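You operate a simulated robot arm through the tools that you are given. There is no shell and no other tool.

Carry out the task below with a simulated robot arm. There is one attempt and no reset: what you move stays moved.

Task
Pressure-test the joint on the grey gauge plate, then vent it.
Fine: first brass nut tight and blue valve shut; pump into the green band, wait for the green lamp.

Only the result counts: the job must be done as asked and must still hold three seconds after the hand-in. Knocking over, shifting, dropping, spilling or breaking anything else fails it.

Robot
A 7-joint arm with a two-finger parallel gripper, fixed in place. Base frame: the origin is at the foot of the arm, x ahead of it, y to its left, z up; the work surface is at about z = 0. Readings come in cm, degrees, newtons and seconds.
With the tool pointing down near the work surface it reaches from about 22 to 58 cm from the base axis. Its first joint turns from -66.0 to 66.0 degrees. Payload 2.5 kg.
Tool frame: the origin (TCP) lies between the finger pads and is the grasp point; the fingertips stand 2.3 cm ahead of it; z points along the fingers, y is the line along which they close. Largest opening 9.4 cm; finger width 3.8, thickness 1; the body of the gripper, 5.4 by 9.6 cm, starts 3.9 cm behind the TCP.
Orientation is told as [roll, pitch, yaw] about the base's x, y, z axes, in that order, counted from this pose: with the fingers straight down and closing along the base's y, the tool's x points along the base's -x, its y along +y and its z along -z.

Tools
- The arm moves only by the tool send_rows. Its argument "series" is a list of rows, each a list of 7 numbers: the shift along the tool's x, y, z in cm, then the turn, a rotation vector about the tool's x, y, z in degrees, then the opening, from 0 (shut) to 1 (fully open). In form: [[x, y, z, wx, wy, wz, fingers], ...]. A call has 1 to 20 rows; each row shifts and turns the commanded pose from where the row before left it, along the tool's axes as they then stand. A row lasts 0.2 s, in which the tool goes at most 5 cm and 8.6 degrees; a call with a longer step from one row to the next is refused whole, and so is a gripper value outside its range. Where a pose cannot be reached the arm comes as near as it can. A force on the tool above 40 N (or 10 N above the force at the start of the call, whichever is more), or a blocked arm, ends the call early, and 0.2 s more pass. Each finger travels about 10.8 cm/s and halts on what it meets, pressing with about 37 N; the grip force reading is that of the motor and also rises with nothing between the fingers. The clock runs only during rows and for 0.2 s after the last one: add rows that do not move to give the fingers time. It gives the time, the measured TCP pose, the force on the tool (base axes), the opening and the grip force at its end, in the units of the frame above (readings bear some noise), with the torque about the TCP (base axes, N m) and any sound that the robot's microphone picked up.
- Cameras (640 x 400 px; columns grow to the right, rows downward): "scene" is fixed at [12.14, -40.66, 55.17]; the picture's right is [0.81, -0.58, 0.00], its down [-0.28, -0.39, -0.87] and it looks along [0.51, 0.71, -0.49] (base axes); focal length 254 px, centre (320, 200). "wrist" rides on the gripper at [8.6, 1.6, -7.5] in the tool frame; the picture's right is [-0.18, 0.98, 0.00], its down [-0.58, -0.11, -0.81] and it looks along [-0.79, -0.15, 0.59] (tool axes); focal length 243 px, centre (320, 200). There is no depth. A picture from a camera that has moved, and an enlarged one, comes with that camera's place and axes in the base frame and with its lens.
- capture(camera): a new picture of that camera. It takes no simulated time.
- enlarge(camera, box): a new picture of the part [left, top, right, bottom] of that camera's present view, enlarged. It takes no simulated time.
- hand_in(): hands the job in; it is judged then, once.

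Places have to be worked out from the pictures, the camera data and where the tool is seen. Open the gripper and draw the arm clear of the work before you hand the job in, unless the task says otherwise.

The tools are called as a command line: name --pt "numbers of a row" for each row, then --argument value for the rest, lists and objects as JSON in quotes. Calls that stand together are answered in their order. send_rows: Moves the arm, as the interface text tells. Its arguments: {"type":"object","properties":{"series":{"type":"array"}},"required":["series"]} The other tools are called the same way: capture (camera) takes a picture; enlarge (camera, box) takes an enlarged picture of a part of a camera's view; hand_in () hands the job in.

At the start:

```text
time: 0.0
position: [32.4, -4.05, 45.07]
tcp_rot: [-0.2, -0.1, 0.0]
ft_force: [-0.1, 0.2, 0.6]
wrist_torque: [-0.03, 0.01, -0.03]
width: 9.4
gripper_force: 0.1
```

scene: 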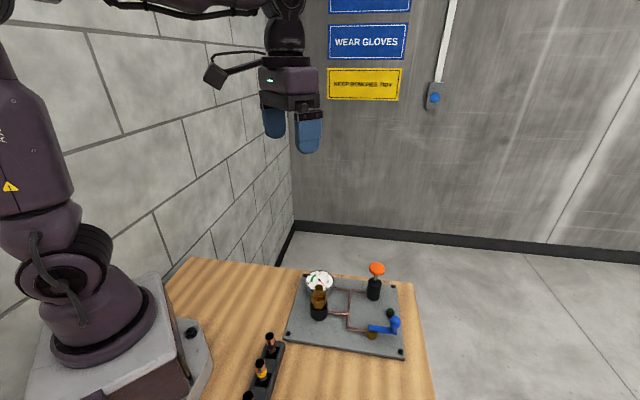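
wrist: 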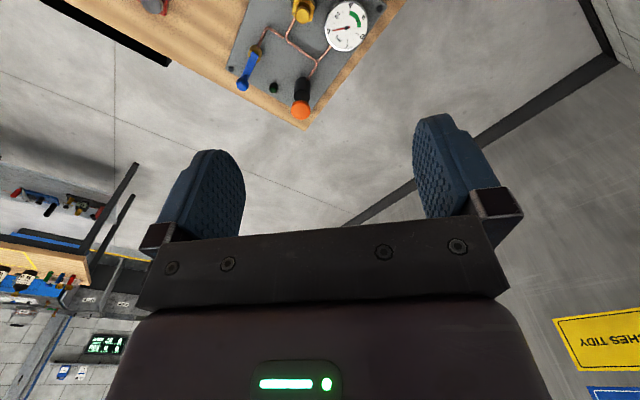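

The plate sits at the far side of the table with a gauge, brass nut, pump with orange knob and a blue valve lever. I'll enlarge the views to see details.

enlarge --camera "scene" --box '[270, 250, 430, 360]'

enlarge --camera "wrist" --box '[200, 0, 400, 130]'

enlarge --camera "scene" --box '[160, 250, 320, 400]'

```text
3.64 times, centred on (350, 305) of scene
camera zoom: at [12.14, -40.66, 55.17], right [0.81, -0.58, 0.0], down [-0.28, -0.39, -0.87], along [0.51, 0.71, -0.49], focal length 923 px, centre (211, -182)
```

zoom: 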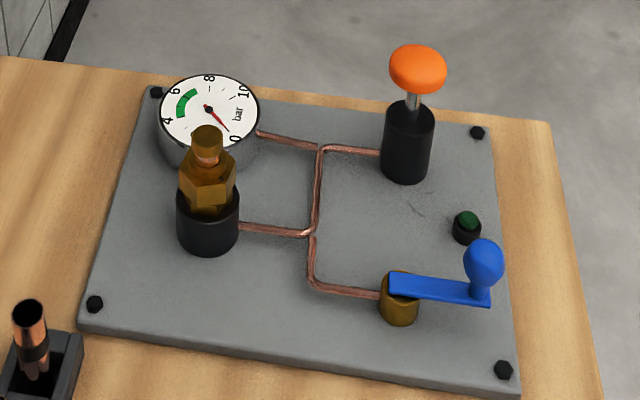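

```text
3.08 times, centred on (300, 65) of wrist
camera zoom: at [23.8, -2.34, 52.75], right [0.18, 0.98, 0.0], down [0.58, -0.11, 0.81], along [0.79, -0.15, -0.59], focal length 746 px, centre (382, 615)
```

zoom: 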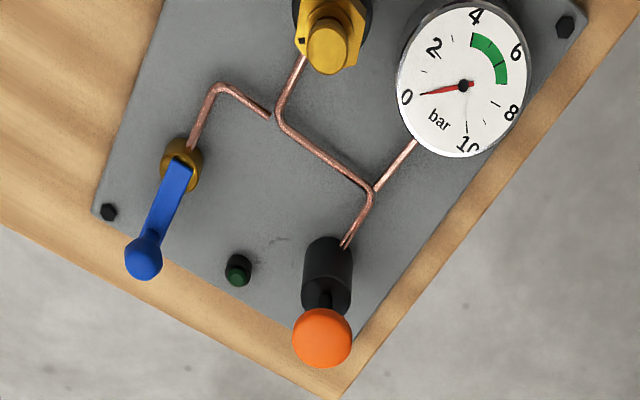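

```text
2.67 times, centred on (240, 325) of scene
camera zoom: at [12.14, -40.66, 55.17], right [0.81, -0.58, 0.0], down [-0.28, -0.39, -0.87], along [0.51, 0.71, -0.49], focal length 677 px, centre (533, -133)
```

zoom: 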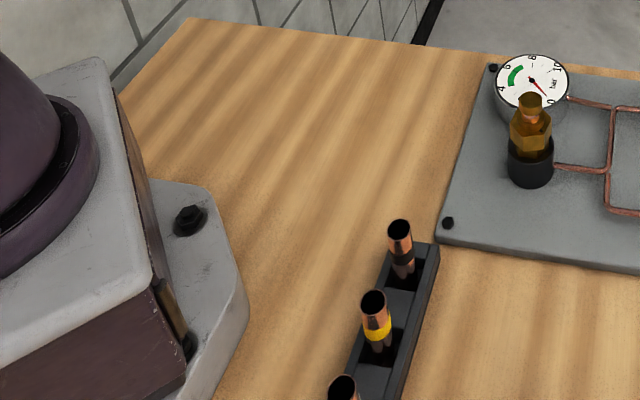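

The plate carries a gauge (~[40.4,-0.9]), a tall nut fitting (~[35.7,-7.4], top z≈9.4), a pump knob (~[50.3,-11.2], z≈10.4), a valve lever (hub ~[42,-18.6], ball ~[45.3,-21.8], z≈6.4) and a lamp. I'll go down to about z=24 over the near side for a closer look.

send_rows --pt "0.3 -0.5 3 0 0 0 1" --pt "0.3 -0.5 3 0 0 0 1" --pt "0.3 -0.5 3 0 0 0 1" --pt "0.3 -0.5 3 0 0 0 1" --pt "0.3 -0.5 3 0 0 0 1" --pt "0.3 -0.5 3 0 0 0 1" --pt "0.3 -0.35 3 0 0 0 1" --pt "0 0 0 0 0 0 1"

capture --camera "wrist"

capture --camera "scene"

```text
time: 1.8
position: [30.25, -7.49, 24.09]
tcp_rot: [-0.1, 0.0, 0.1]
ft_force: [0.7, 0.5, 0.3]
wrist_torque: [-0.01, 0.02, 0.03]
width: 9.4
gripper_force: 0.2
```

```text
taken
camera wrist: at [21.66, -5.77, 31.68], right [0.18, 0.98, 0.0], down [0.58, -0.11, 0.81], along [0.79, -0.15, -0.59], focal length 243 px, centre (320, 200)
```

wrist: 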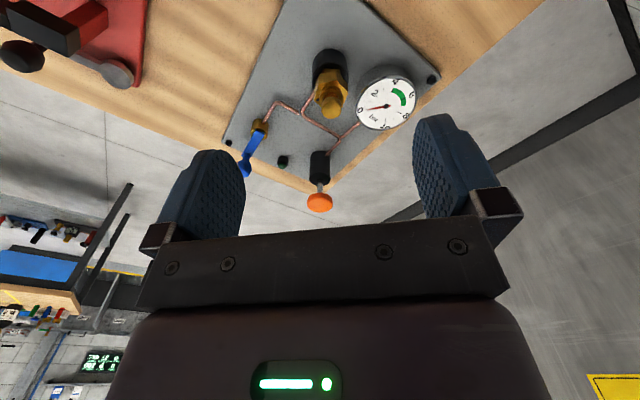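

```text
taken
```

scene: 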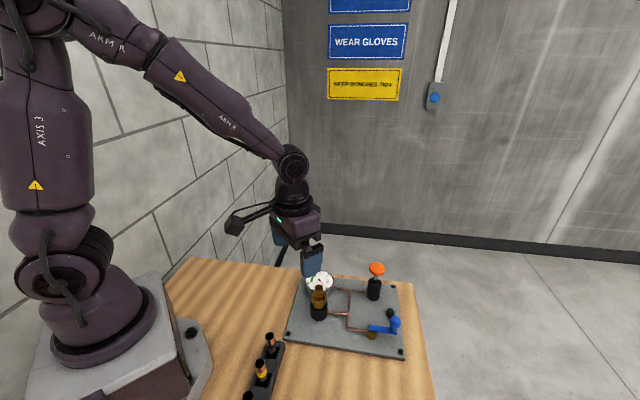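

enlarge --camera "wrist" --box '[220, 0, 450, 220]'

enlarge --camera "wrist" --box '[290, 30, 370, 130]'

enlarge --camera "wrist" --box '[340, 60, 430, 140]'

enlarge --camera "scene" --box '[300, 270, 350, 330]'

enlarge --camera "scene" --box '[340, 255, 420, 360]'

```text
1.82 times, centred on (335, 110) of wrist
camera zoom: at [21.66, -5.77, 31.68], right [0.18, 0.98, 0.0], down [0.58, -0.11, 0.81], along [0.79, -0.15, -0.59], focal length 441 px, centre (293, 364)
```

zoom: 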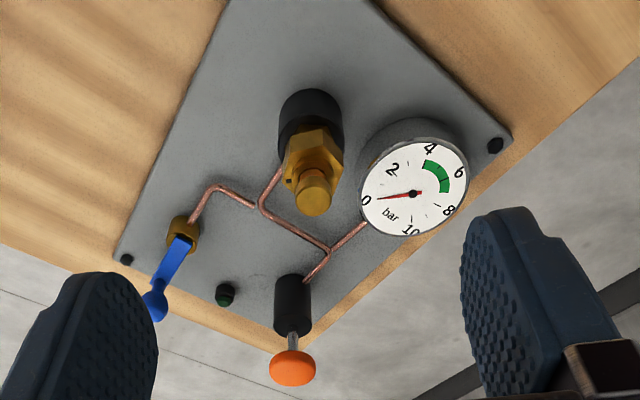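

```text
4.00 times, centred on (330, 80) of wrist
camera zoom: at [21.66, -5.77, 31.68], right [0.18, 0.98, 0.0], down [0.58, -0.11, 0.81], along [0.79, -0.15, -0.59], focal length 970 px, centre (280, 680)
```

zoom: 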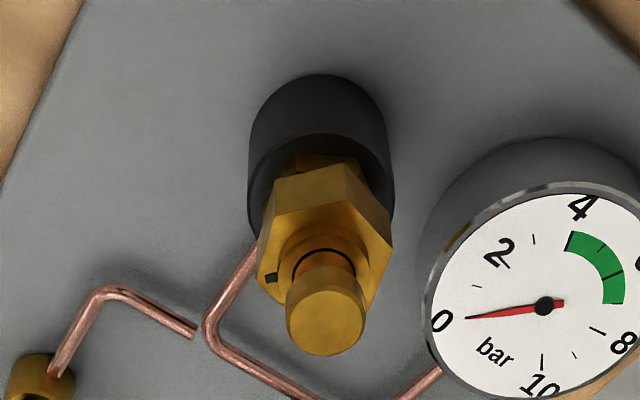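

```text
5.00 times, centred on (385, 100) of wrist
camera zoom: at [21.66, -5.77, 31.68], right [0.18, 0.98, 0.0], down [0.58, -0.11, 0.81], along [0.79, -0.15, -0.59], focal length 1213 px, centre (-5, 700)
```

zoom: 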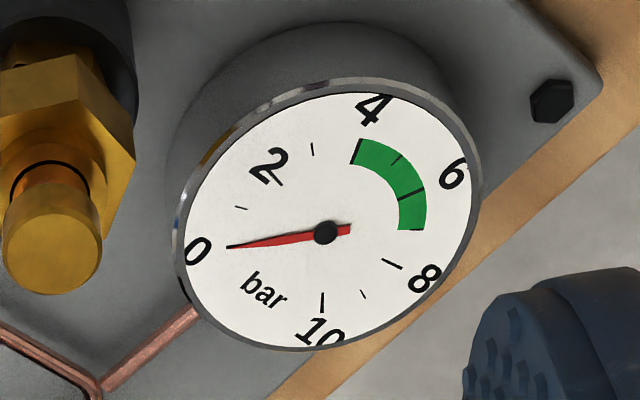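

```text
6.67 times, centred on (325, 300) of scene
camera zoom: at [12.14, -40.66, 55.17], right [0.81, -0.58, 0.0], down [-0.28, -0.39, -0.87], along [0.51, 0.71, -0.49], focal length 1692 px, centre (287, -467)
```

zoom: 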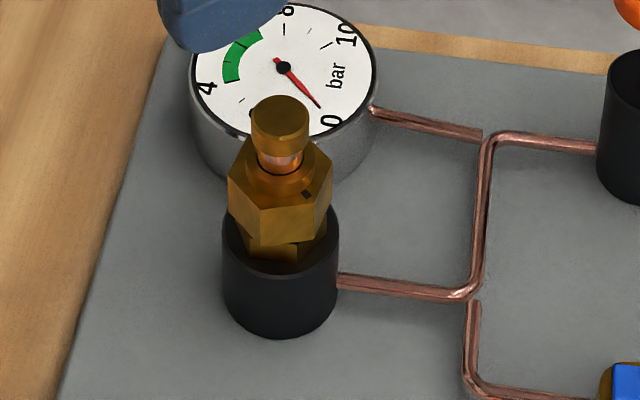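

```text
3.81 times, centred on (380, 308) of scene
camera zoom: at [12.14, -40.66, 55.17], right [0.81, -0.58, 0.0], down [-0.28, -0.39, -0.87], along [0.51, 0.71, -0.49], focal length 967 px, centre (91, -210)
```

zoom: 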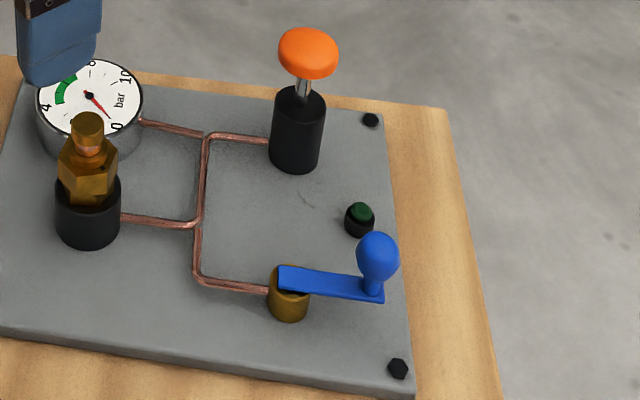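

Gauge reads 0, green band runs from 4 to about 6.8 bar. The hex nut sits around z 5–7 with a capped stub above it; I zoom in to find the orientation of its flats.

enlarge --camera "scene" --box '[308, 282, 332, 312]'

enlarge --camera "wrist" --box '[308, 45, 356, 121]'

```text
13.33 times, centred on (320, 297) of scene
camera zoom: at [12.14, -40.66, 55.17], right [0.81, -0.58, 0.0], down [-0.28, -0.39, -0.87], along [0.51, 0.71, -0.49], focal length 3384 px, centre (320, -1093)
```

zoom: 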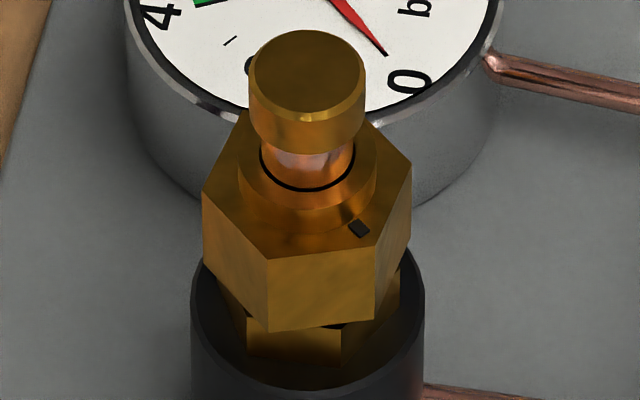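

```text
5.26 times, centred on (332, 83) of wrist
camera zoom: at [21.66, -5.77, 31.68], right [0.18, 0.98, 0.0], down [0.58, -0.11, 0.81], along [0.79, -0.15, -0.59], focal length 1277 px, centre (257, 816)
```

zoom: 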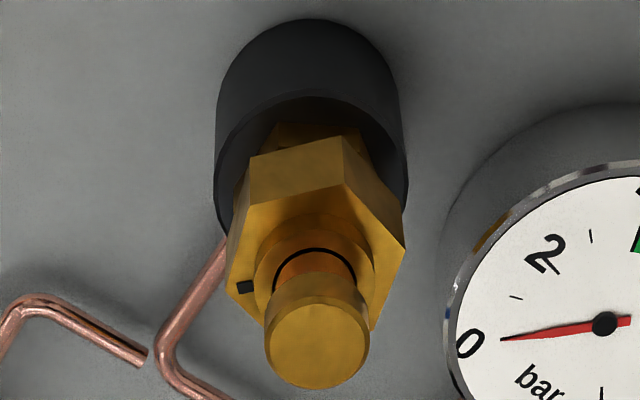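

From the vertices the hex nut is centred at about (35.85,-7.3), ~3.2 cm across flats, with flat normals near 3°, 63° and 123°. I'll go over it, yaw +33° so that the fingers close along 123°, and come down to z≈16 for a check.

send_rows --pt "-2.8 0.1 0 0 0 0 1" --pt "-2.8 0.1 0 0 0 0 1" --pt "0 0 0 0 0 -8.25 0.9" --pt "0 0 0 0 0 -8.25 0.8" --pt "0 0 0 0 0 -8.25 0.7" --pt "0 0 0 0 0 -8.25 0.7" --pt "0 0 3 0 0 0 0.7" --pt "0 0 3 0 0 0 0.7" --pt "0 0 2 0 0 0 0.7" --pt "0 0 0 0 0 0 0.7"

capture --camera "wrist"

enlarge --camera "scene" --box '[270, 220, 370, 330]'

```text
time: 4.0
position: [35.82, -7.26, 16.09]
tcp_rot: [-0.2, 0.1, 33.0]
ft_force: [0.3, 0.0, -0.4]
wrist_torque: [-0.02, -0.01, -0.02]
width: 6.58
gripper_force: 0.1
```

```text
taken
camera wrist: at [27.78, -10.56, 23.73], right [-0.38, 0.92, 0.0], down [0.55, 0.23, 0.81], along [0.75, 0.31, -0.59], focal length 243 px, centre (320, 200)
```

wrist: 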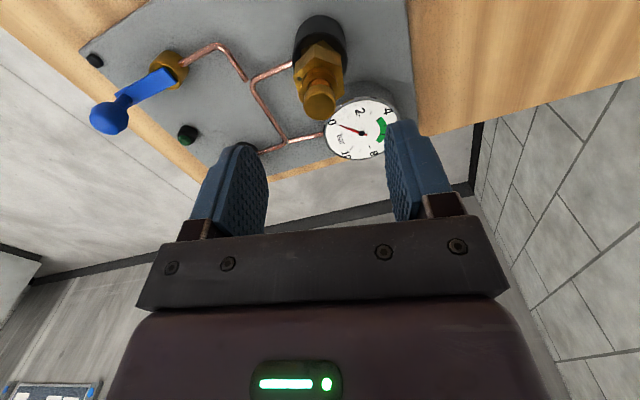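

```text
3.64 times, centred on (320, 275) of scene
camera zoom: at [12.14, -40.66, 55.17], right [0.81, -0.58, 0.0], down [-0.28, -0.39, -0.87], along [0.51, 0.71, -0.49], focal length 923 px, centre (320, -73)
```

zoom: 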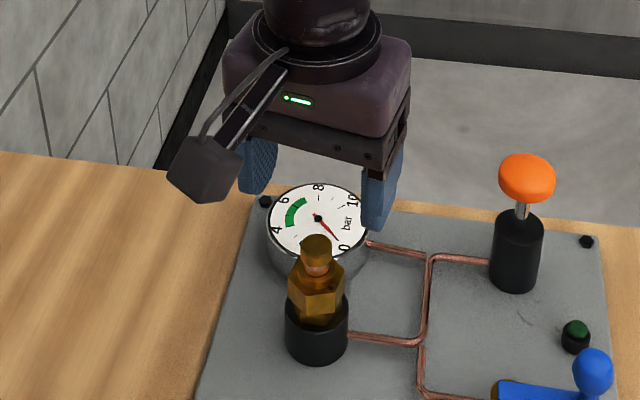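

The nut stands between the fingers' lines; I zoom in to check the centring and flats in this view.

enlarge --camera "wrist" --box '[270, 10, 370, 130]'

```text
3.33 times, centred on (320, 70) of wrist
camera zoom: at [27.78, -10.56, 23.73], right [-0.38, 0.92, 0.0], down [0.55, 0.23, 0.81], along [0.75, 0.31, -0.59], focal length 809 px, centre (320, 633)
```

zoom: 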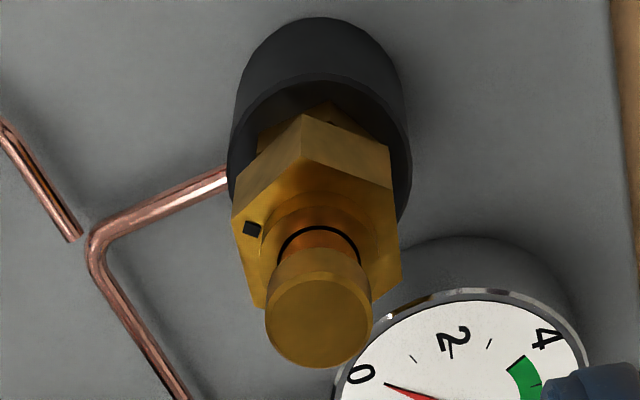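

The nut is centred within ~0.2 cm and the flats are parallel to the pads. I go down to z≈7.5 (tips at 5.2) and close on the nut.

send_rows --pt "0 0 2 0 0 0 0.7" --pt "0 0 2 0 0 0 0.7" --pt "0 0 2 0 0 0 0.7" --pt "0 0 1.5 0 0 0 0.7" --pt "0 0 1.1 0 0 0 0.7" --pt "0 0 0 0 0 0 0.7"

capture --camera "wrist"

enlarge --camera "scene" --box '[270, 240, 370, 330]'

```text
time: 5.4
position: [35.95, -7.4, 7.54]
tcp_rot: [-0.1, 0.1, 33.0]
ft_force: [-0.3, 1.4, -0.3]
wrist_torque: [-0.02, 0.01, -0.01]
width: 6.58
gripper_force: 0.0
```

```text
taken
camera wrist: at [27.81, -10.6, 15.18], right [-0.38, 0.92, 0.0], down [0.55, 0.23, 0.81], along [0.75, 0.31, -0.59], focal length 243 px, centre (320, 200)
```

wrist: 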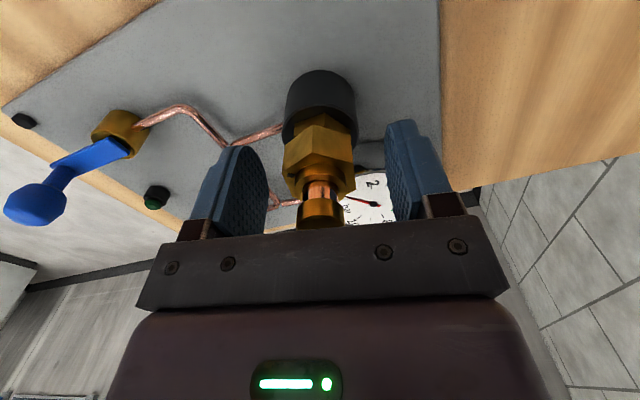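

```text
4.44 times, centred on (320, 285) of scene
camera zoom: at [12.14, -40.66, 55.17], right [0.81, -0.58, 0.0], down [-0.28, -0.39, -0.87], along [0.51, 0.71, -0.49], focal length 1128 px, centre (320, -178)
```

zoom: 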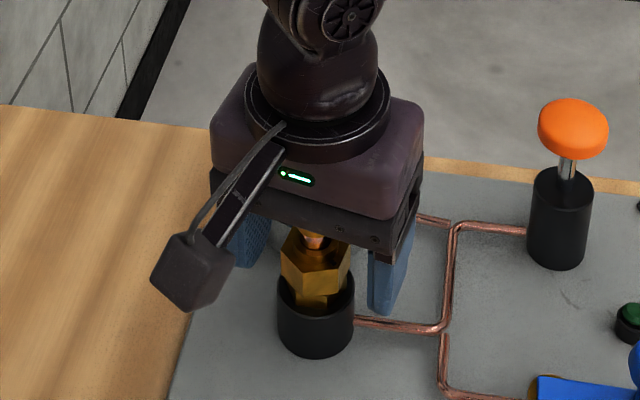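

The fingers straddle the nut. I close on it and read the width and forces.

send_rows --pt "0 0 0 0 0 0 0.5" --pt "0 0 0 0 0 0 0.3" --pt "0 0 0 0 0 0 0.2" --pt "0 0 0 0 0 0 0.2"

enlarge --camera "wrist" --box '[200, 50, 440, 240]'

```text
time: 6.4
position: [35.96, -7.29, 7.5]
tcp_rot: [0.0, 0.1, 33.1]
ft_force: [-1.2, 3.8, -0.4]
wrist_torque: [0.28, 0.26, -0.02]
width: 3.5
gripper_force: 45.3
```

```text
2.11 times, centred on (320, 145) of wrist
camera zoom: at [27.78, -10.57, 15.19], right [-0.38, 0.92, 0.0], down [0.55, 0.23, 0.81], along [0.74, 0.31, -0.59], focal length 511 px, centre (320, 316)
```

zoom: 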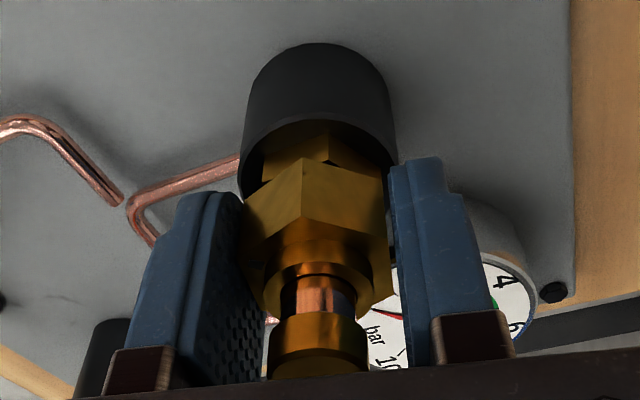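

Gripped at 3.5 cm, centred. Now I tighten clockwise (positive tool wz) in a first small step and watch the torque.

send_rows --pt "0 0.05 0 0 0 6 0.2" --pt "0 0 0 0 0 6 0.2" --pt "0 0 0 0 0 6 0.2" --pt "0 0 0 0 0 0 0.2"

enlarge --camera "wrist" --box '[200, 50, 440, 240]'

```text
time: 7.4
position: [35.7, -7.35, 7.66]
tcp_rot: [-0.2, 0.1, 14.9]
ft_force: [4.0, -4.5, -4.5]
wrist_torque: [0.02, 0.86, -0.03]
width: 3.5
gripper_force: 44.8
```

```text
2.11 times, centred on (320, 145) of wrist
camera zoom: at [27.15, -7.9, 15.18], right [-0.07, 1.0, 0.0], down [0.59, 0.05, 0.81], along [0.8, 0.06, -0.59], focal length 511 px, centre (320, 316)
```

zoom: 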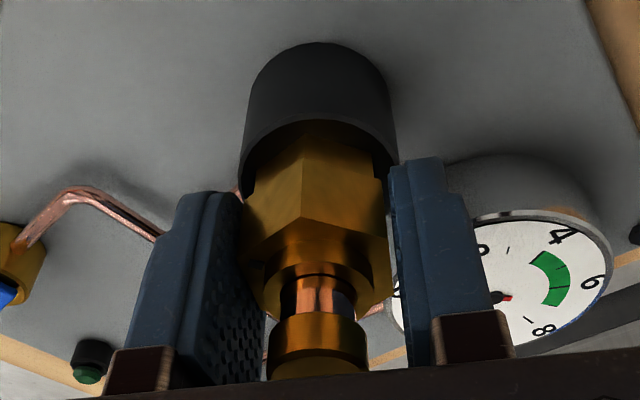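

The nut turns freely with the tool and pulls it slightly downward, so the thread is advancing. I continue clockwise with a tiny descent, watching the torque.

send_rows --pt "0 0 0.03 0 0 6 0.2" --pt "0 0 0.03 0 0 6 0.2" --pt "0 0 0.03 0 0 6 0.2" --pt "0 0 0.03 0 0 6 0.2" --pt "0 0 0.03 0 0 6 0.2" --pt "0 0 0 0 0 0 0.2"

enlarge --camera "wrist" --box '[200, 50, 440, 240]'

```text
time: 8.8
position: [35.94, -7.44, 7.47]
tcp_rot: [-0.3, -0.2, -15.2]
ft_force: [-6.9, -18.0, 29.2]
wrist_torque: [0.2, -0.04, 0.03]
width: 3.5
gripper_force: 44.5
```

```text
2.11 times, centred on (320, 145) of wrist
camera zoom: at [28.01, -3.48, 15.02], right [0.44, 0.9, 0.0], down [0.53, -0.25, 0.81], along [0.73, -0.35, -0.59], focal length 511 px, centre (320, 316)
```

zoom: 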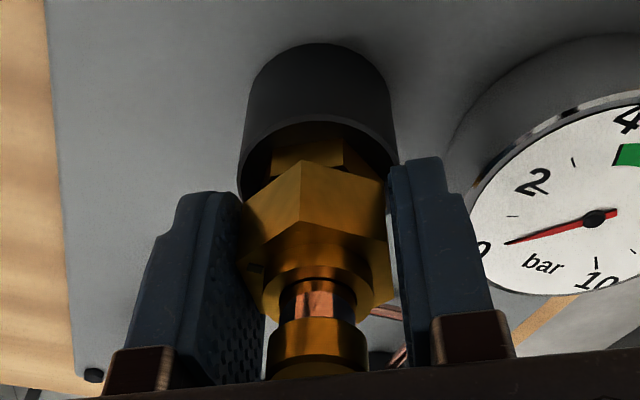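

I over-pressed downward (29 N) and have a small lateral offset, so I correct the pose by about a millimetre before going on.

send_rows --pt "0.1 -0.09 -0.12 0 0 0 0.2" --pt "0 0 0 0 0 0 0.2"

```text
time: 9.4
position: [35.78, -7.49, 7.58]
tcp_rot: [-0.2, -0.3, -15.1]
ft_force: [17.1, -20.6, -17.1]
wrist_torque: [0.48, -0.59, 0.05]
width: 3.52
gripper_force: 45.0
```

Forces are still moderate: x +17, y -20, z -17. I trim the pose again by under a millimetre to relax them.

send_rows --pt "-0.08 -0.07 0.045 0 0 0 0.2" --pt "0 0 0 0 0 0 0.2"

```text
time: 10.0
position: [35.79, -7.39, 7.54]
tcp_rot: [-0.1, 0.0, -14.9]
ft_force: [6.6, -13.8, -3.0]
wrist_torque: [-0.12, -1.37, 0.03]
width: 3.47
gripper_force: 45.0
```

Forces are low now. I go on turning clockwise 30° more.

send_rows --pt "0 -0.03 0 0 0 6 0.2" --pt "0 0 0 0 0 6 0.2" --pt "0 0 0 0 0 6 0.2" --pt "0 0 0 0 0 6 0.2" --pt "0 0 0 0 0 6 0.2" --pt "0 0 0 0 0 0 0.2"

capture --camera "wrist"

```text
time: 11.4
position: [35.88, -7.59, 7.54]
tcp_rot: [-0.2, -0.1, -45.2]
ft_force: [11.6, -15.1, -12.0]
wrist_torque: [0.43, -0.09, 0.03]
width: 3.48
gripper_force: 44.8
```

```text
taken
camera wrist: at [30.89, -0.09, 15.07], right [0.83, 0.56, 0.0], down [0.33, -0.49, 0.81], along [0.45, -0.67, -0.59], focal length 243 px, centre (320, 200)
```

wrist: 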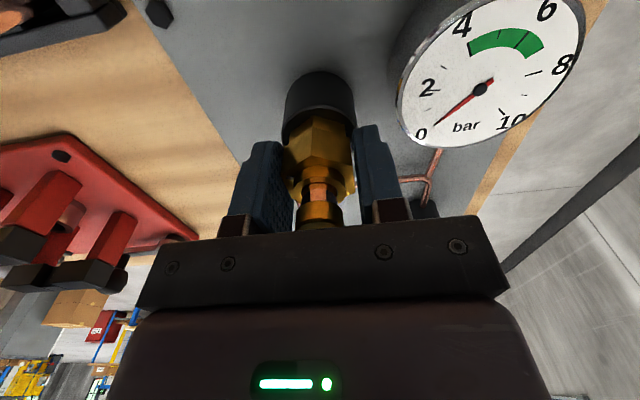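

No resisting torque yet; thread pulls down about 0.025 cm per 30°. I keep turning to about -87°, following the thread down.

send_rows --pt "-0.03 -0.04 0.03 0 0 6 0.2" --pt "0 0 0.005 0 0 6 0.2" --pt "0 0 0.005 0 0 6 0.2" --pt "0 0 0.005 0 0 6 0.2" --pt "0 0 0.005 0 0 6 0.2" --pt "0 0 0.005 0 0 6 0.2" --pt "0 0 0.005 0 0 6 0.2" --pt "0 0 0 0 0 0 0.2"

capture --camera "wrist"

```text
time: 13.2
position: [35.74, -7.53, 7.47]
tcp_rot: [-0.2, -0.1, -87.1]
ft_force: [-10.5, -2.8, 27.6]
wrist_torque: [0.08, -0.2, -0.02]
width: 3.48
gripper_force: 45.1
```

```text
taken
camera wrist: at [36.97, 1.33, 15.0], right [0.99, -0.13, 0.0], down [-0.08, -0.58, 0.81], along [-0.11, -0.8, -0.59], focal length 243 px, centre (320, 200)
```

wrist: 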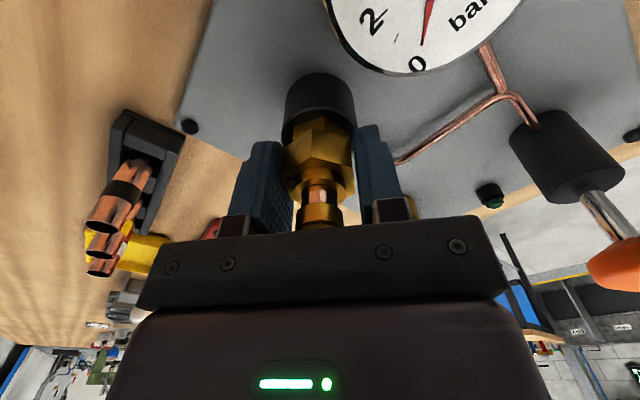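

Turned 120° so far with little resistance. I relieve the down force and try a further 42° in the same grip.

send_rows --pt "0 0 -0.05 0 0 0 0.2" --pt "0 0 0 0 0 6 0.2" --pt "0 0 0 0 0 6 0.2" --pt "0 0 0 0 0 6 0.2" --pt "0 0 0 0 0 6 0.2" --pt "0 0 0 0 0 6 0.2" --pt "0 0 0 0 0 6 0.2" --pt "0 0 0 0 0 0 0.2"

capture --camera "wrist"

capture --camera "scene"

```text
time: 15.0
position: [35.59, -7.61, 7.4]
tcp_rot: [-0.1, -0.2, -123.1]
ft_force: [-19.3, 0.0, 13.0]
wrist_torque: [0.22, -0.36, -0.03]
width: 3.48
gripper_force: 45.0
```

```text
taken
camera wrist: at [41.83, -1.01, 14.98], right [0.72, -0.69, 0.0], down [-0.41, -0.43, 0.81], along [-0.56, -0.58, -0.59], focal length 243 px, centre (320, 200)
```

wrist: 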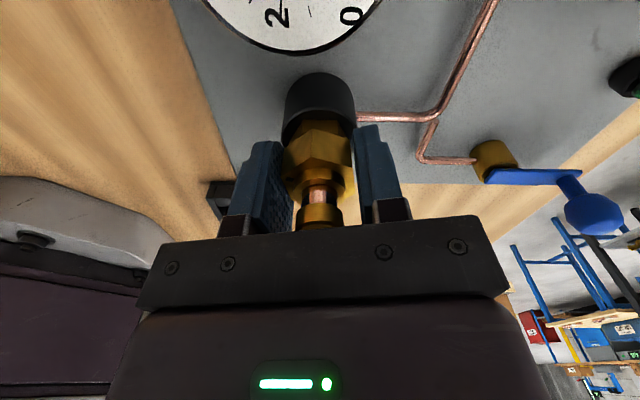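

```text
taken
```

scene: 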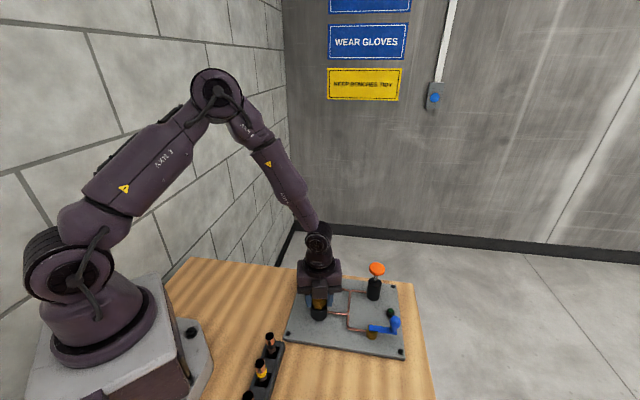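

156° so far, still free-turning. I relax the side force and continue another 36°.

send_rows --pt "-0.03 -0.05 -0.02 0 0 0 0.2" --pt "0 0 0 0 0 6 0.2" --pt "0 0 0 0 0 6 0.2" --pt "0 0 0 0 0 6 0.2" --pt "0 0 0 0 0 6 0.2" --pt "0 0 0 0 0 6 0.2" --pt "0 0 0 0 0 6 0.2" --pt "0 0 0 0 0 0 0.2"

capture --camera "wrist"

```text
time: 16.8
position: [35.82, -7.44, 7.43]
tcp_rot: [0.2, 0.1, -159.0]
ft_force: [-0.3, 9.7, -5.3]
wrist_torque: [0.22, -0.46, -0.03]
width: 3.37
gripper_force: 45.3
```

```text
taken
camera wrist: at [44.49, -5.69, 15.09], right [0.18, -0.98, 0.0], down [-0.58, -0.11, 0.81], along [-0.79, -0.15, -0.59], focal length 243 px, centre (320, 200)
```

wrist: 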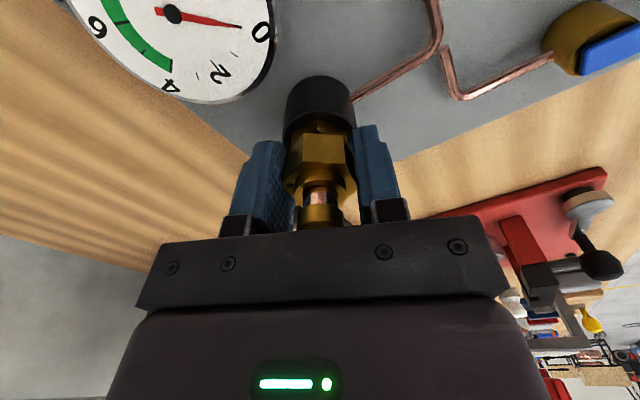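

The width changed to 3.37 and the nut seems to be seated differently between the pads; I zoom in to check for slip.

enlarge --camera "wrist" --box '[240, 60, 400, 240]'

```text
2.22 times, centred on (320, 150) of wrist
camera zoom: at [44.49, -5.69, 15.09], right [0.18, -0.98, 0.0], down [-0.58, -0.11, 0.81], along [-0.79, -0.15, -0.59], focal length 539 px, centre (320, 311)
```

zoom: 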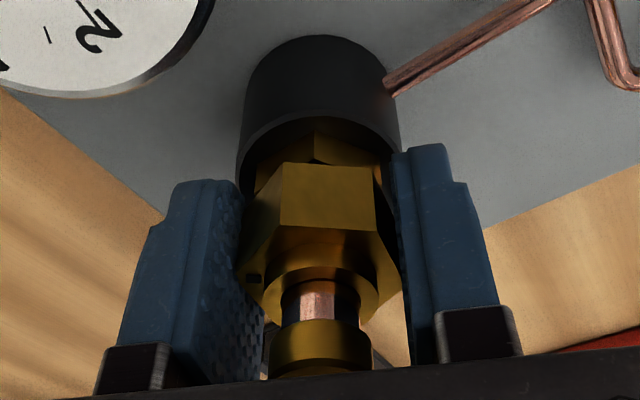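

The nut appears rotated ~30–40° relative to the pads – it either slipped when it became tight or lost alignment. I open the fingers and look at the nut from above.

send_rows --pt "0 0 0 0 0 0 0.4" --pt "0 0 0 0 0 0 0.6" --pt "0 0 0 0 0 0 0.7" --pt "0 0 0 0 0 0 0.7" --pt "0 0 -2 0 0 0 0.7" --pt "0 0 -3 0 0 0 0.7" --pt "0 0 -3 0 0 0 0.7" --pt "0 0 0 0 0 0 0.7"

enlarge --camera "wrist" --box '[270, 10, 370, 130]'

enlarge --camera "scene" --box '[308, 282, 332, 312]'

```text
time: 18.6
position: [35.72, -7.5, 15.36]
tcp_rot: [0.1, -0.1, -159.0]
ft_force: [0.1, -0.3, -0.4]
wrist_torque: [0.01, 0.05, 0.0]
width: 6.59
gripper_force: 0.0
```

```text
3.33 times, centred on (320, 70) of wrist
camera zoom: at [44.43, -5.82, 23.01], right [0.18, -0.98, 0.0], down [-0.58, -0.1, 0.81], along [-0.79, -0.15, -0.59], focal length 809 px, centre (320, 633)
```

zoom: 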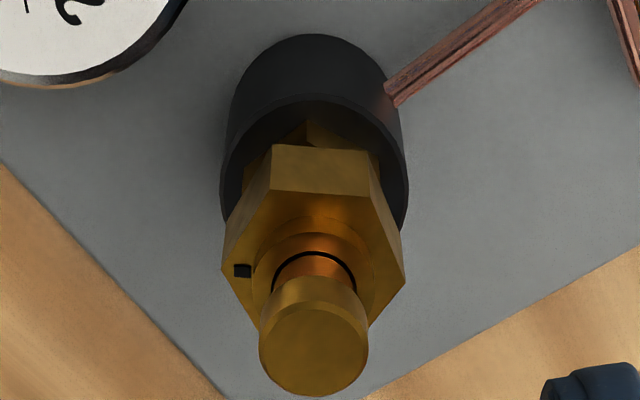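

```text
13.33 times, centred on (320, 297) of scene
camera zoom: at [12.14, -40.66, 55.17], right [0.81, -0.58, 0.0], down [-0.28, -0.39, -0.87], along [0.51, 0.71, -0.49], focal length 3384 px, centre (320, -1093)
```

zoom: 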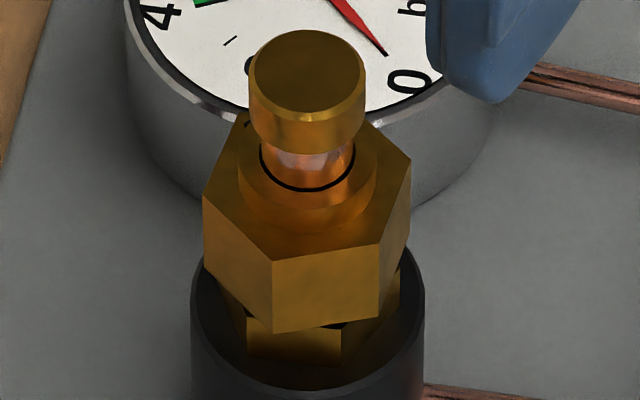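

The nut has turned about 170° clockwise and then slipped in the pads, which hints it became tight. I'll regrip it aligned (yaw ≈ -81°) and test its resistance.

send_rows --pt "0 0 0 0 0 -7.8 0.7" --pt "0 0 0 0 0 -7.8 0.7" --pt "0 0 0 0 0 -7.8 0.7" --pt "0 0 0 0 0 -7.8 0.7" --pt "0 0 0 0 0 -7.8 0.7" --pt "0 0 0 0 0 -7.8 0.7" --pt "0 0 0 0 0 -7.8 0.7" --pt "0 0 0 0 0 -7.8 0.7" --pt "0 0 0 0 0 -7.8 0.7" --pt "0 0 0 0 0 -7.8 0.7" --pt "0 0 0 0 0 0 0.7"

enlarge --camera "wrist" --box '[270, 10, 370, 130]'

```text
time: 21.0
position: [35.64, -7.53, 15.29]
tcp_rot: [-0.1, 0.0, -80.9]
ft_force: [0.2, -0.1, 0.4]
wrist_torque: [0.0, -0.01, 0.04]
width: 6.58
gripper_force: 0.1
```

```text
3.33 times, centred on (320, 70) of wrist
camera zoom: at [35.99, 1.42, 23.03], right [1.0, -0.03, 0.0], down [-0.01, -0.59, 0.81], along [-0.02, -0.81, -0.59], focal length 809 px, centre (320, 633)
```

zoom: 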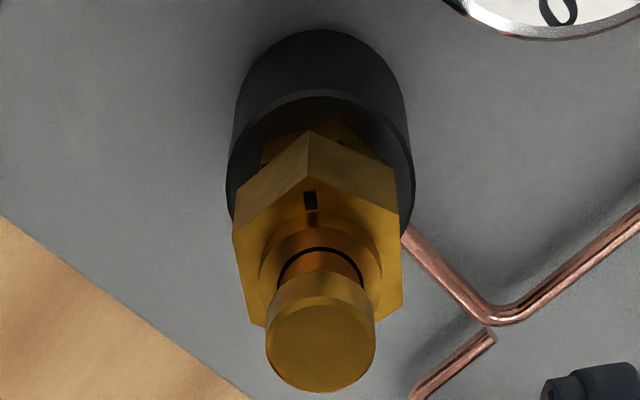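

The flats are about 4° off the pads and centred within 0.15 cm. I rotate 4°, descend to z≈7.2 and regrip.

send_rows --pt "-0.1 -0.03 2 0 0 4 0.7" --pt "0 0 2 0 0 0 0.7" --pt "0 0 2 0 0 0 0.7" --pt "0 0 1.3 0 0 0 0.7" --pt "0 0 0.8 0 0 0 0.7" --pt "0 0 0 0 0 0 0.5" --pt "0 0 0 0 0 0 0.3" --pt "0 0 0 0 0 0 0.1" --pt "0 0 0 0 0 0 0.1" --pt "0 0 0 0 0 0 0.1"

enlarge --camera "wrist" --box '[240, 60, 400, 240]'

```text
time: 23.2
position: [35.74, -7.56, 7.24]
tcp_rot: [0.0, -0.1, -84.9]
ft_force: [8.2, -1.1, -15.1]
wrist_torque: [0.66, -0.34, -0.01]
width: 3.49
gripper_force: 44.9
```

```text
2.22 times, centred on (320, 150) of wrist
camera zoom: at [36.64, 1.27, 14.91], right [1.0, -0.1, 0.0], down [-0.06, -0.59, 0.81], along [-0.08, -0.8, -0.59], focal length 539 px, centre (320, 311)
```

zoom: 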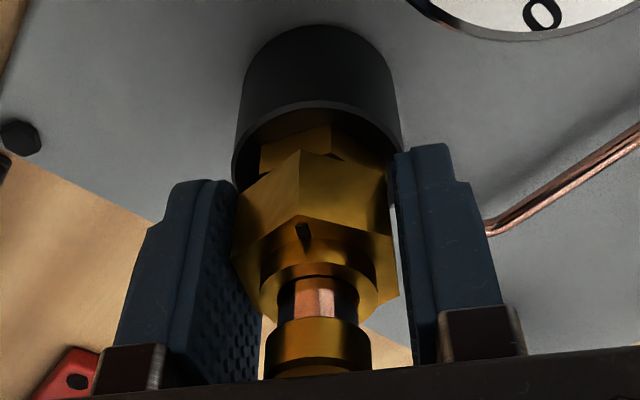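

Regripped at 3.49 cm. Now I turn clockwise in small steps and check the torque.

send_rows --pt "0 0 0 0 0 4 0.1" --pt "0 0 0 0 0 4 0.1" --pt "0 0 0 0 0 0 0.1"

enlarge --camera "wrist" --box '[240, 60, 400, 240]'

```text
time: 24.0
position: [35.71, -7.51, 7.48]
tcp_rot: [0.0, -0.1, -93.0]
ft_force: [5.4, 4.1, 4.8]
wrist_torque: [-0.15, 0.25, 0.16]
width: 3.44
gripper_force: 44.8
```

```text
2.22 times, centred on (320, 150) of wrist
camera zoom: at [37.83, 1.09, 14.99], right [0.97, -0.24, 0.0], down [-0.14, -0.57, 0.81], along [-0.19, -0.78, -0.59], focal length 539 px, centre (320, 311)
```

zoom: 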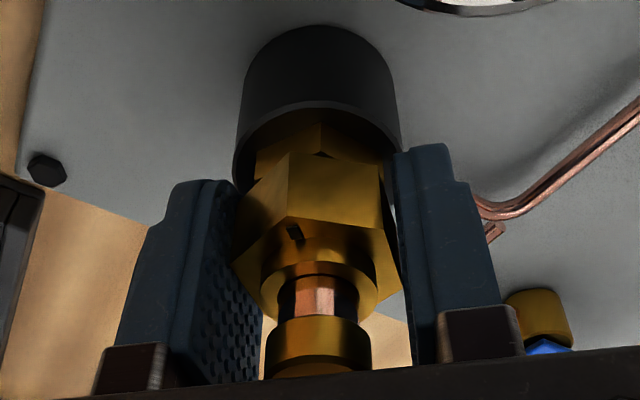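

Torque rose to 0.16 N·m and the nut lagged the pads by about 8°, so it resists now. I turn a bit more to see whether it is at its stop.

send_rows --pt "0 0 0 0 0 5 0.0" --pt "0 0 0 0 0 5 0.0"

enlarge --camera "wrist" --box '[240, 60, 400, 240]'

```text
time: 24.6
position: [35.58, -7.71, 7.38]
tcp_rot: [-0.1, -0.3, -103.0]
ft_force: [-0.3, -1.1, 7.3]
wrist_torque: [-0.15, 0.01, 0.9]
width: 3.4
gripper_force: 45.4
```

```text
2.22 times, centred on (320, 150) of wrist
camera zoom: at [39.24, 0.55, 14.95], right [0.92, -0.4, 0.0], down [-0.24, -0.54, 0.81], along [-0.32, -0.74, -0.59], focal length 539 px, centre (320, 311)
```

zoom: 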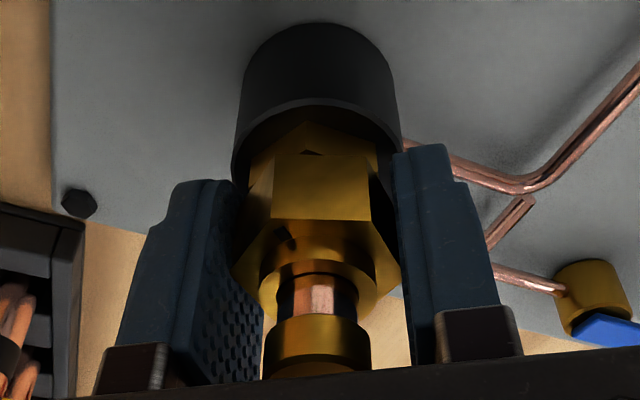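

Reaction torque is now 0.9 N·m while the pads slip on the nut, so the nut is at its stop and tight. I release it, rise and look at the nut from the scene camera.

send_rows --pt "0 0 0 0 0 0 0.4" --pt "0 0 0 0 0 0 0.6" --pt "0 0 0 0 0 0 0.7" --pt "0 0 0 0 0 0 0.7" --pt "0 0 -2 0 0 0 0.7" --pt "0 0 -3 0 0 0 0.7" --pt "0 0 -4 0 0 0 0.7" --pt "0 0 -4 0 0 0 0.7" --pt "0 0 -4 0 0 0 0.7" --pt "0 0 0 0 0 0 0.7"

enlarge --camera "scene" --box '[308, 282, 332, 312]'

capture --camera "wrist"

enlarge --camera "wrist" --box '[270, 0, 370, 120]'

```text
time: 26.8
position: [35.63, -7.59, 24.36]
tcp_rot: [0.0, -0.2, -103.0]
ft_force: [0.0, 0.3, 1.0]
wrist_torque: [0.02, 0.02, 0.0]
width: 6.57
gripper_force: 0.1
```

```text
13.33 times, centred on (320, 297) of scene
camera zoom: at [12.14, -40.66, 55.17], right [0.81, -0.58, 0.0], down [-0.28, -0.39, -0.87], along [0.51, 0.71, -0.49], focal length 3384 px, centre (320, -1093)
```

zoom: 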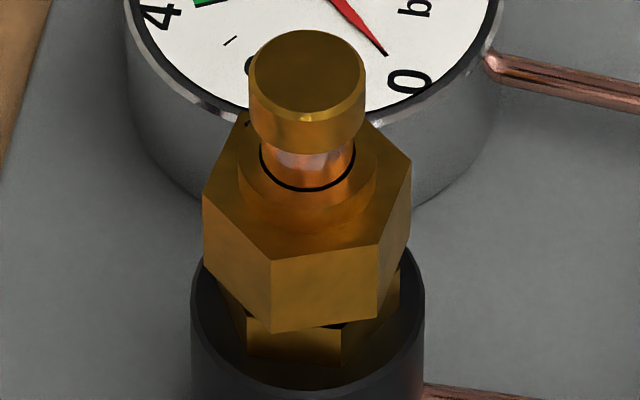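

```text
taken
camera wrist: at [39.25, 0.62, 31.96], right [0.92, -0.4, 0.0], down [-0.24, -0.54, 0.81], along [-0.32, -0.74, -0.59], focal length 243 px, centre (320, 200)
```

wrist: 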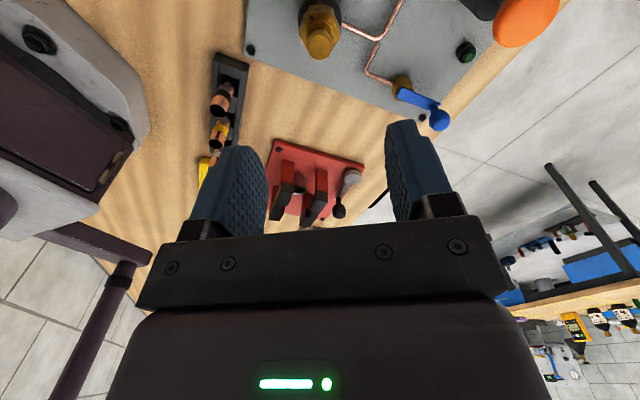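

```text
3.33 times, centred on (320, 60) of wrist
camera zoom: at [39.25, 0.62, 31.96], right [0.92, -0.4, 0.0], down [-0.24, -0.54, 0.81], along [-0.32, -0.74, -0.59], focal length 809 px, centre (320, 667)
```

zoom: 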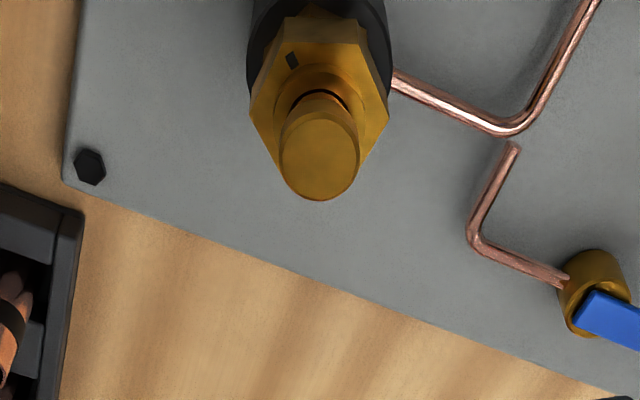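

The nut is at the same angle as before the second try, so it is firmly seated. Next is the valve: its lever lies along the pipe (open); I go over its ball at ~(45.3,-21.8) with yaw -44° so that the fingers close across the lever.

send_rows --pt "0 0 0 0 0 -7.375 0.7" --pt "0 0 0 0 0 -7.375 0.7" --pt "0 0 0 0 0 -7.375 0.7" --pt "0 0 0 0 0 -7.375 0.7" --pt "0 0 0 0 0 -7.375 0.7" --pt "0 0 0 0 0 -7.375 0.7" --pt "0 0 0 0 0 -7.375 0.7" --pt "0 0 0 0 0 -7.375 0.7" --pt "-2.8 -0.58 0 0 0 0 0.7" --pt "-2.8 -0.58 0 0 0 0 0.7" --pt "-2.8 -0.58 0 0 0 0 0.7" --pt "-2.8 -0.58 0 0 0 0 0.7" --pt "-2.8 -0.58 0 0 0 0 0.7" --pt "-2.8 -0.58 0 0 0 0 0.7" --pt "0 0 4 0 0 0 0.7" --pt "0 0 4 0 0 0 0.7" --pt "0 0 0 0 0 0 0.7"

capture --camera "wrist"

enlarge --camera "scene" --box '[340, 230, 440, 360]'

```text
time: 30.4
position: [45.31, -21.78, 16.41]
tcp_rot: [-0.1, -0.1, -43.9]
ft_force: [-0.1, -0.9, -0.2]
wrist_torque: [0.0, 0.0, 0.02]
width: 6.59
gripper_force: 0.1
```

```text
taken
camera wrist: at [40.24, -14.44, 24.0], right [0.81, 0.58, 0.0], down [0.34, -0.48, 0.81], along [0.47, -0.66, -0.59], focal length 243 px, centre (320, 200)
```

wrist: 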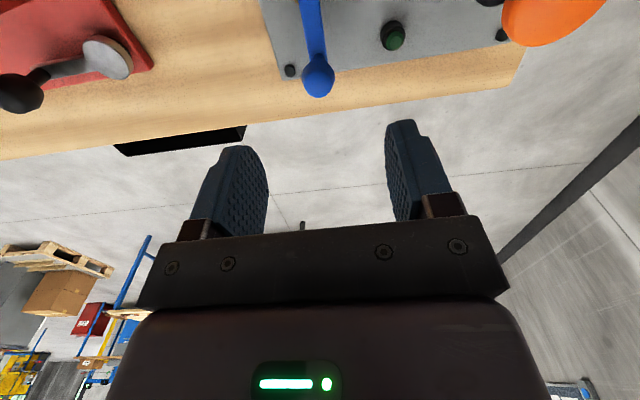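

```text
3.08 times, centred on (390, 295) of scene
camera zoom: at [12.14, -40.66, 55.17], right [0.81, -0.58, 0.0], down [-0.28, -0.39, -0.87], along [0.51, 0.71, -0.49], focal length 781 px, centre (105, -92)
```

zoom: 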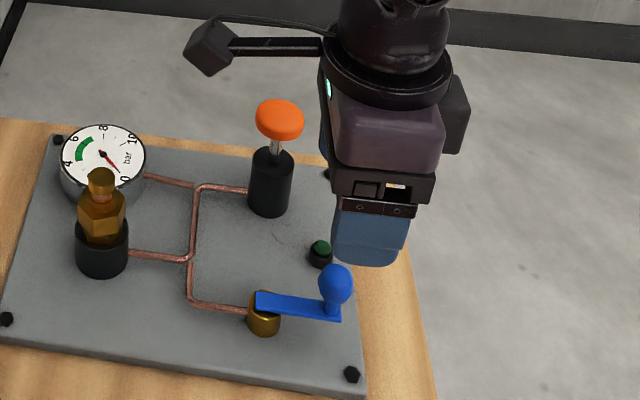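

The ball is at about (45.26,-22.0), the lever is along the tool's x. I lower the opened fingers around it to z≈6.4, narrower opening to keep clear of the lamp.

send_rows --pt "-0.1 -0.2 2 0 0 0 0.6" --pt "0 0 2 0 0 0 0.55" --pt "0 0 2 0 0 0 0.55" --pt "0 0 2 0 0 0 0.55" --pt "0 0 0 0 0 0 0.55"

enlarge --camera "wrist" --box '[200, 0, 440, 220]'

enlarge --camera "scene" --box '[350, 260, 430, 360]'

```text
time: 31.6
position: [45.27, -21.95, 8.38]
tcp_rot: [-0.1, -0.1, -44.0]
ft_force: [-0.4, 0.5, -0.5]
wrist_torque: [0.02, 0.0, 0.02]
width: 5.18
gripper_force: 0.0
```

```text
1.82 times, centred on (320, 110) of wrist
camera zoom: at [40.27, -14.72, 15.98], right [0.81, 0.58, 0.0], down [0.34, -0.48, 0.81], along [0.47, -0.66, -0.59], focal length 441 px, centre (320, 364)
```

zoom: 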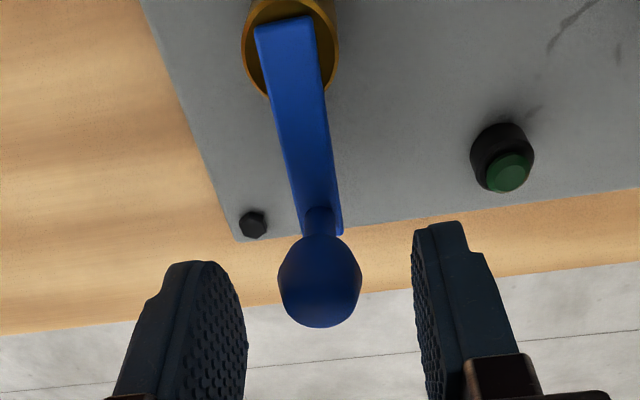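

```text
4.00 times, centred on (390, 310) of scene
camera zoom: at [12.14, -40.66, 55.17], right [0.81, -0.58, 0.0], down [-0.28, -0.39, -0.87], along [0.51, 0.71, -0.49], focal length 1015 px, centre (40, -240)
```

zoom: 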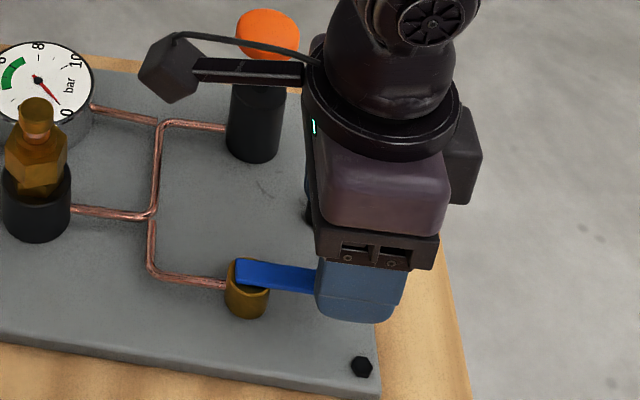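

Ball is centred between the fingers. I go down the last 2 cm and grip it.

send_rows --pt "0 0 1 0 0 0 0.55" --pt "0 0 1 0 0 0 0.55" --pt "0 0 0 0 0 0 0.4" --pt "0 0 0 0 0 0 0.25" --pt "0 0 0 0 0 0 0.1" --pt "0 0 0 0 0 0 0.1"

enlarge --camera "wrist" --box '[200, 0, 440, 220]'

```text
time: 33.0
position: [45.35, -22.01, 6.39]
tcp_rot: [-0.1, -0.1, -44.0]
ft_force: [1.3, -2.1, -1.1]
wrist_torque: [0.44, -0.3, 0.0]
width: 2.36
gripper_force: 45.4
```

```text
1.82 times, centred on (320, 110) of wrist
camera zoom: at [40.27, -14.75, 13.99], right [0.81, 0.58, 0.0], down [0.34, -0.48, 0.81], along [0.47, -0.66, -0.59], focal length 441 px, centre (320, 364)
```

zoom: 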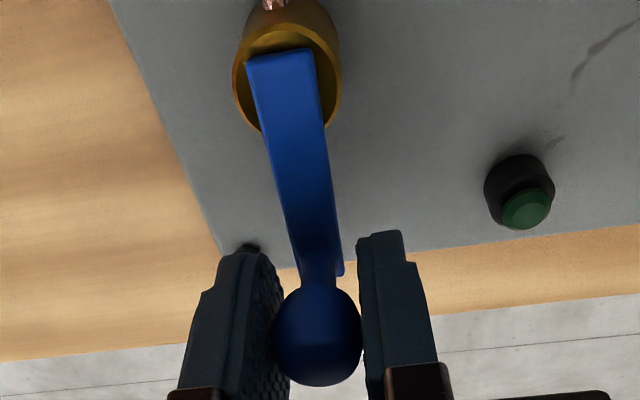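

The ball is held (2.36 cm). I test turning the lever clockwise about its hub (about 4.8 cm along tool +x) with a small step and read the force.

send_rows --pt "0.007 -0.25 0 0 0 3 0.1" --pt "0.007 -0.25 0 0 0 3 0.1" --pt "0 0 0 0 0 0 0.1"

enlarge --camera "wrist" --box '[200, 0, 440, 220]'

```text
time: 33.8
position: [44.99, -22.36, 6.29]
tcp_rot: [0.0, -0.1, -50.0]
ft_force: [6.0, -3.7, 0.9]
wrist_torque: [1.07, 0.21, -0.08]
width: 2.34
gripper_force: 44.9
```

```text
1.82 times, centred on (320, 110) of wrist
camera zoom: at [40.68, -14.57, 13.98], right [0.87, 0.49, 0.0], down [0.29, -0.51, 0.81], along [0.4, -0.7, -0.59], focal length 441 px, centre (320, 364)
```

zoom: 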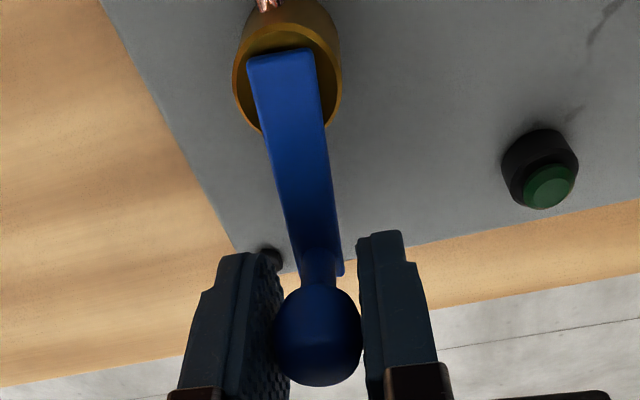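

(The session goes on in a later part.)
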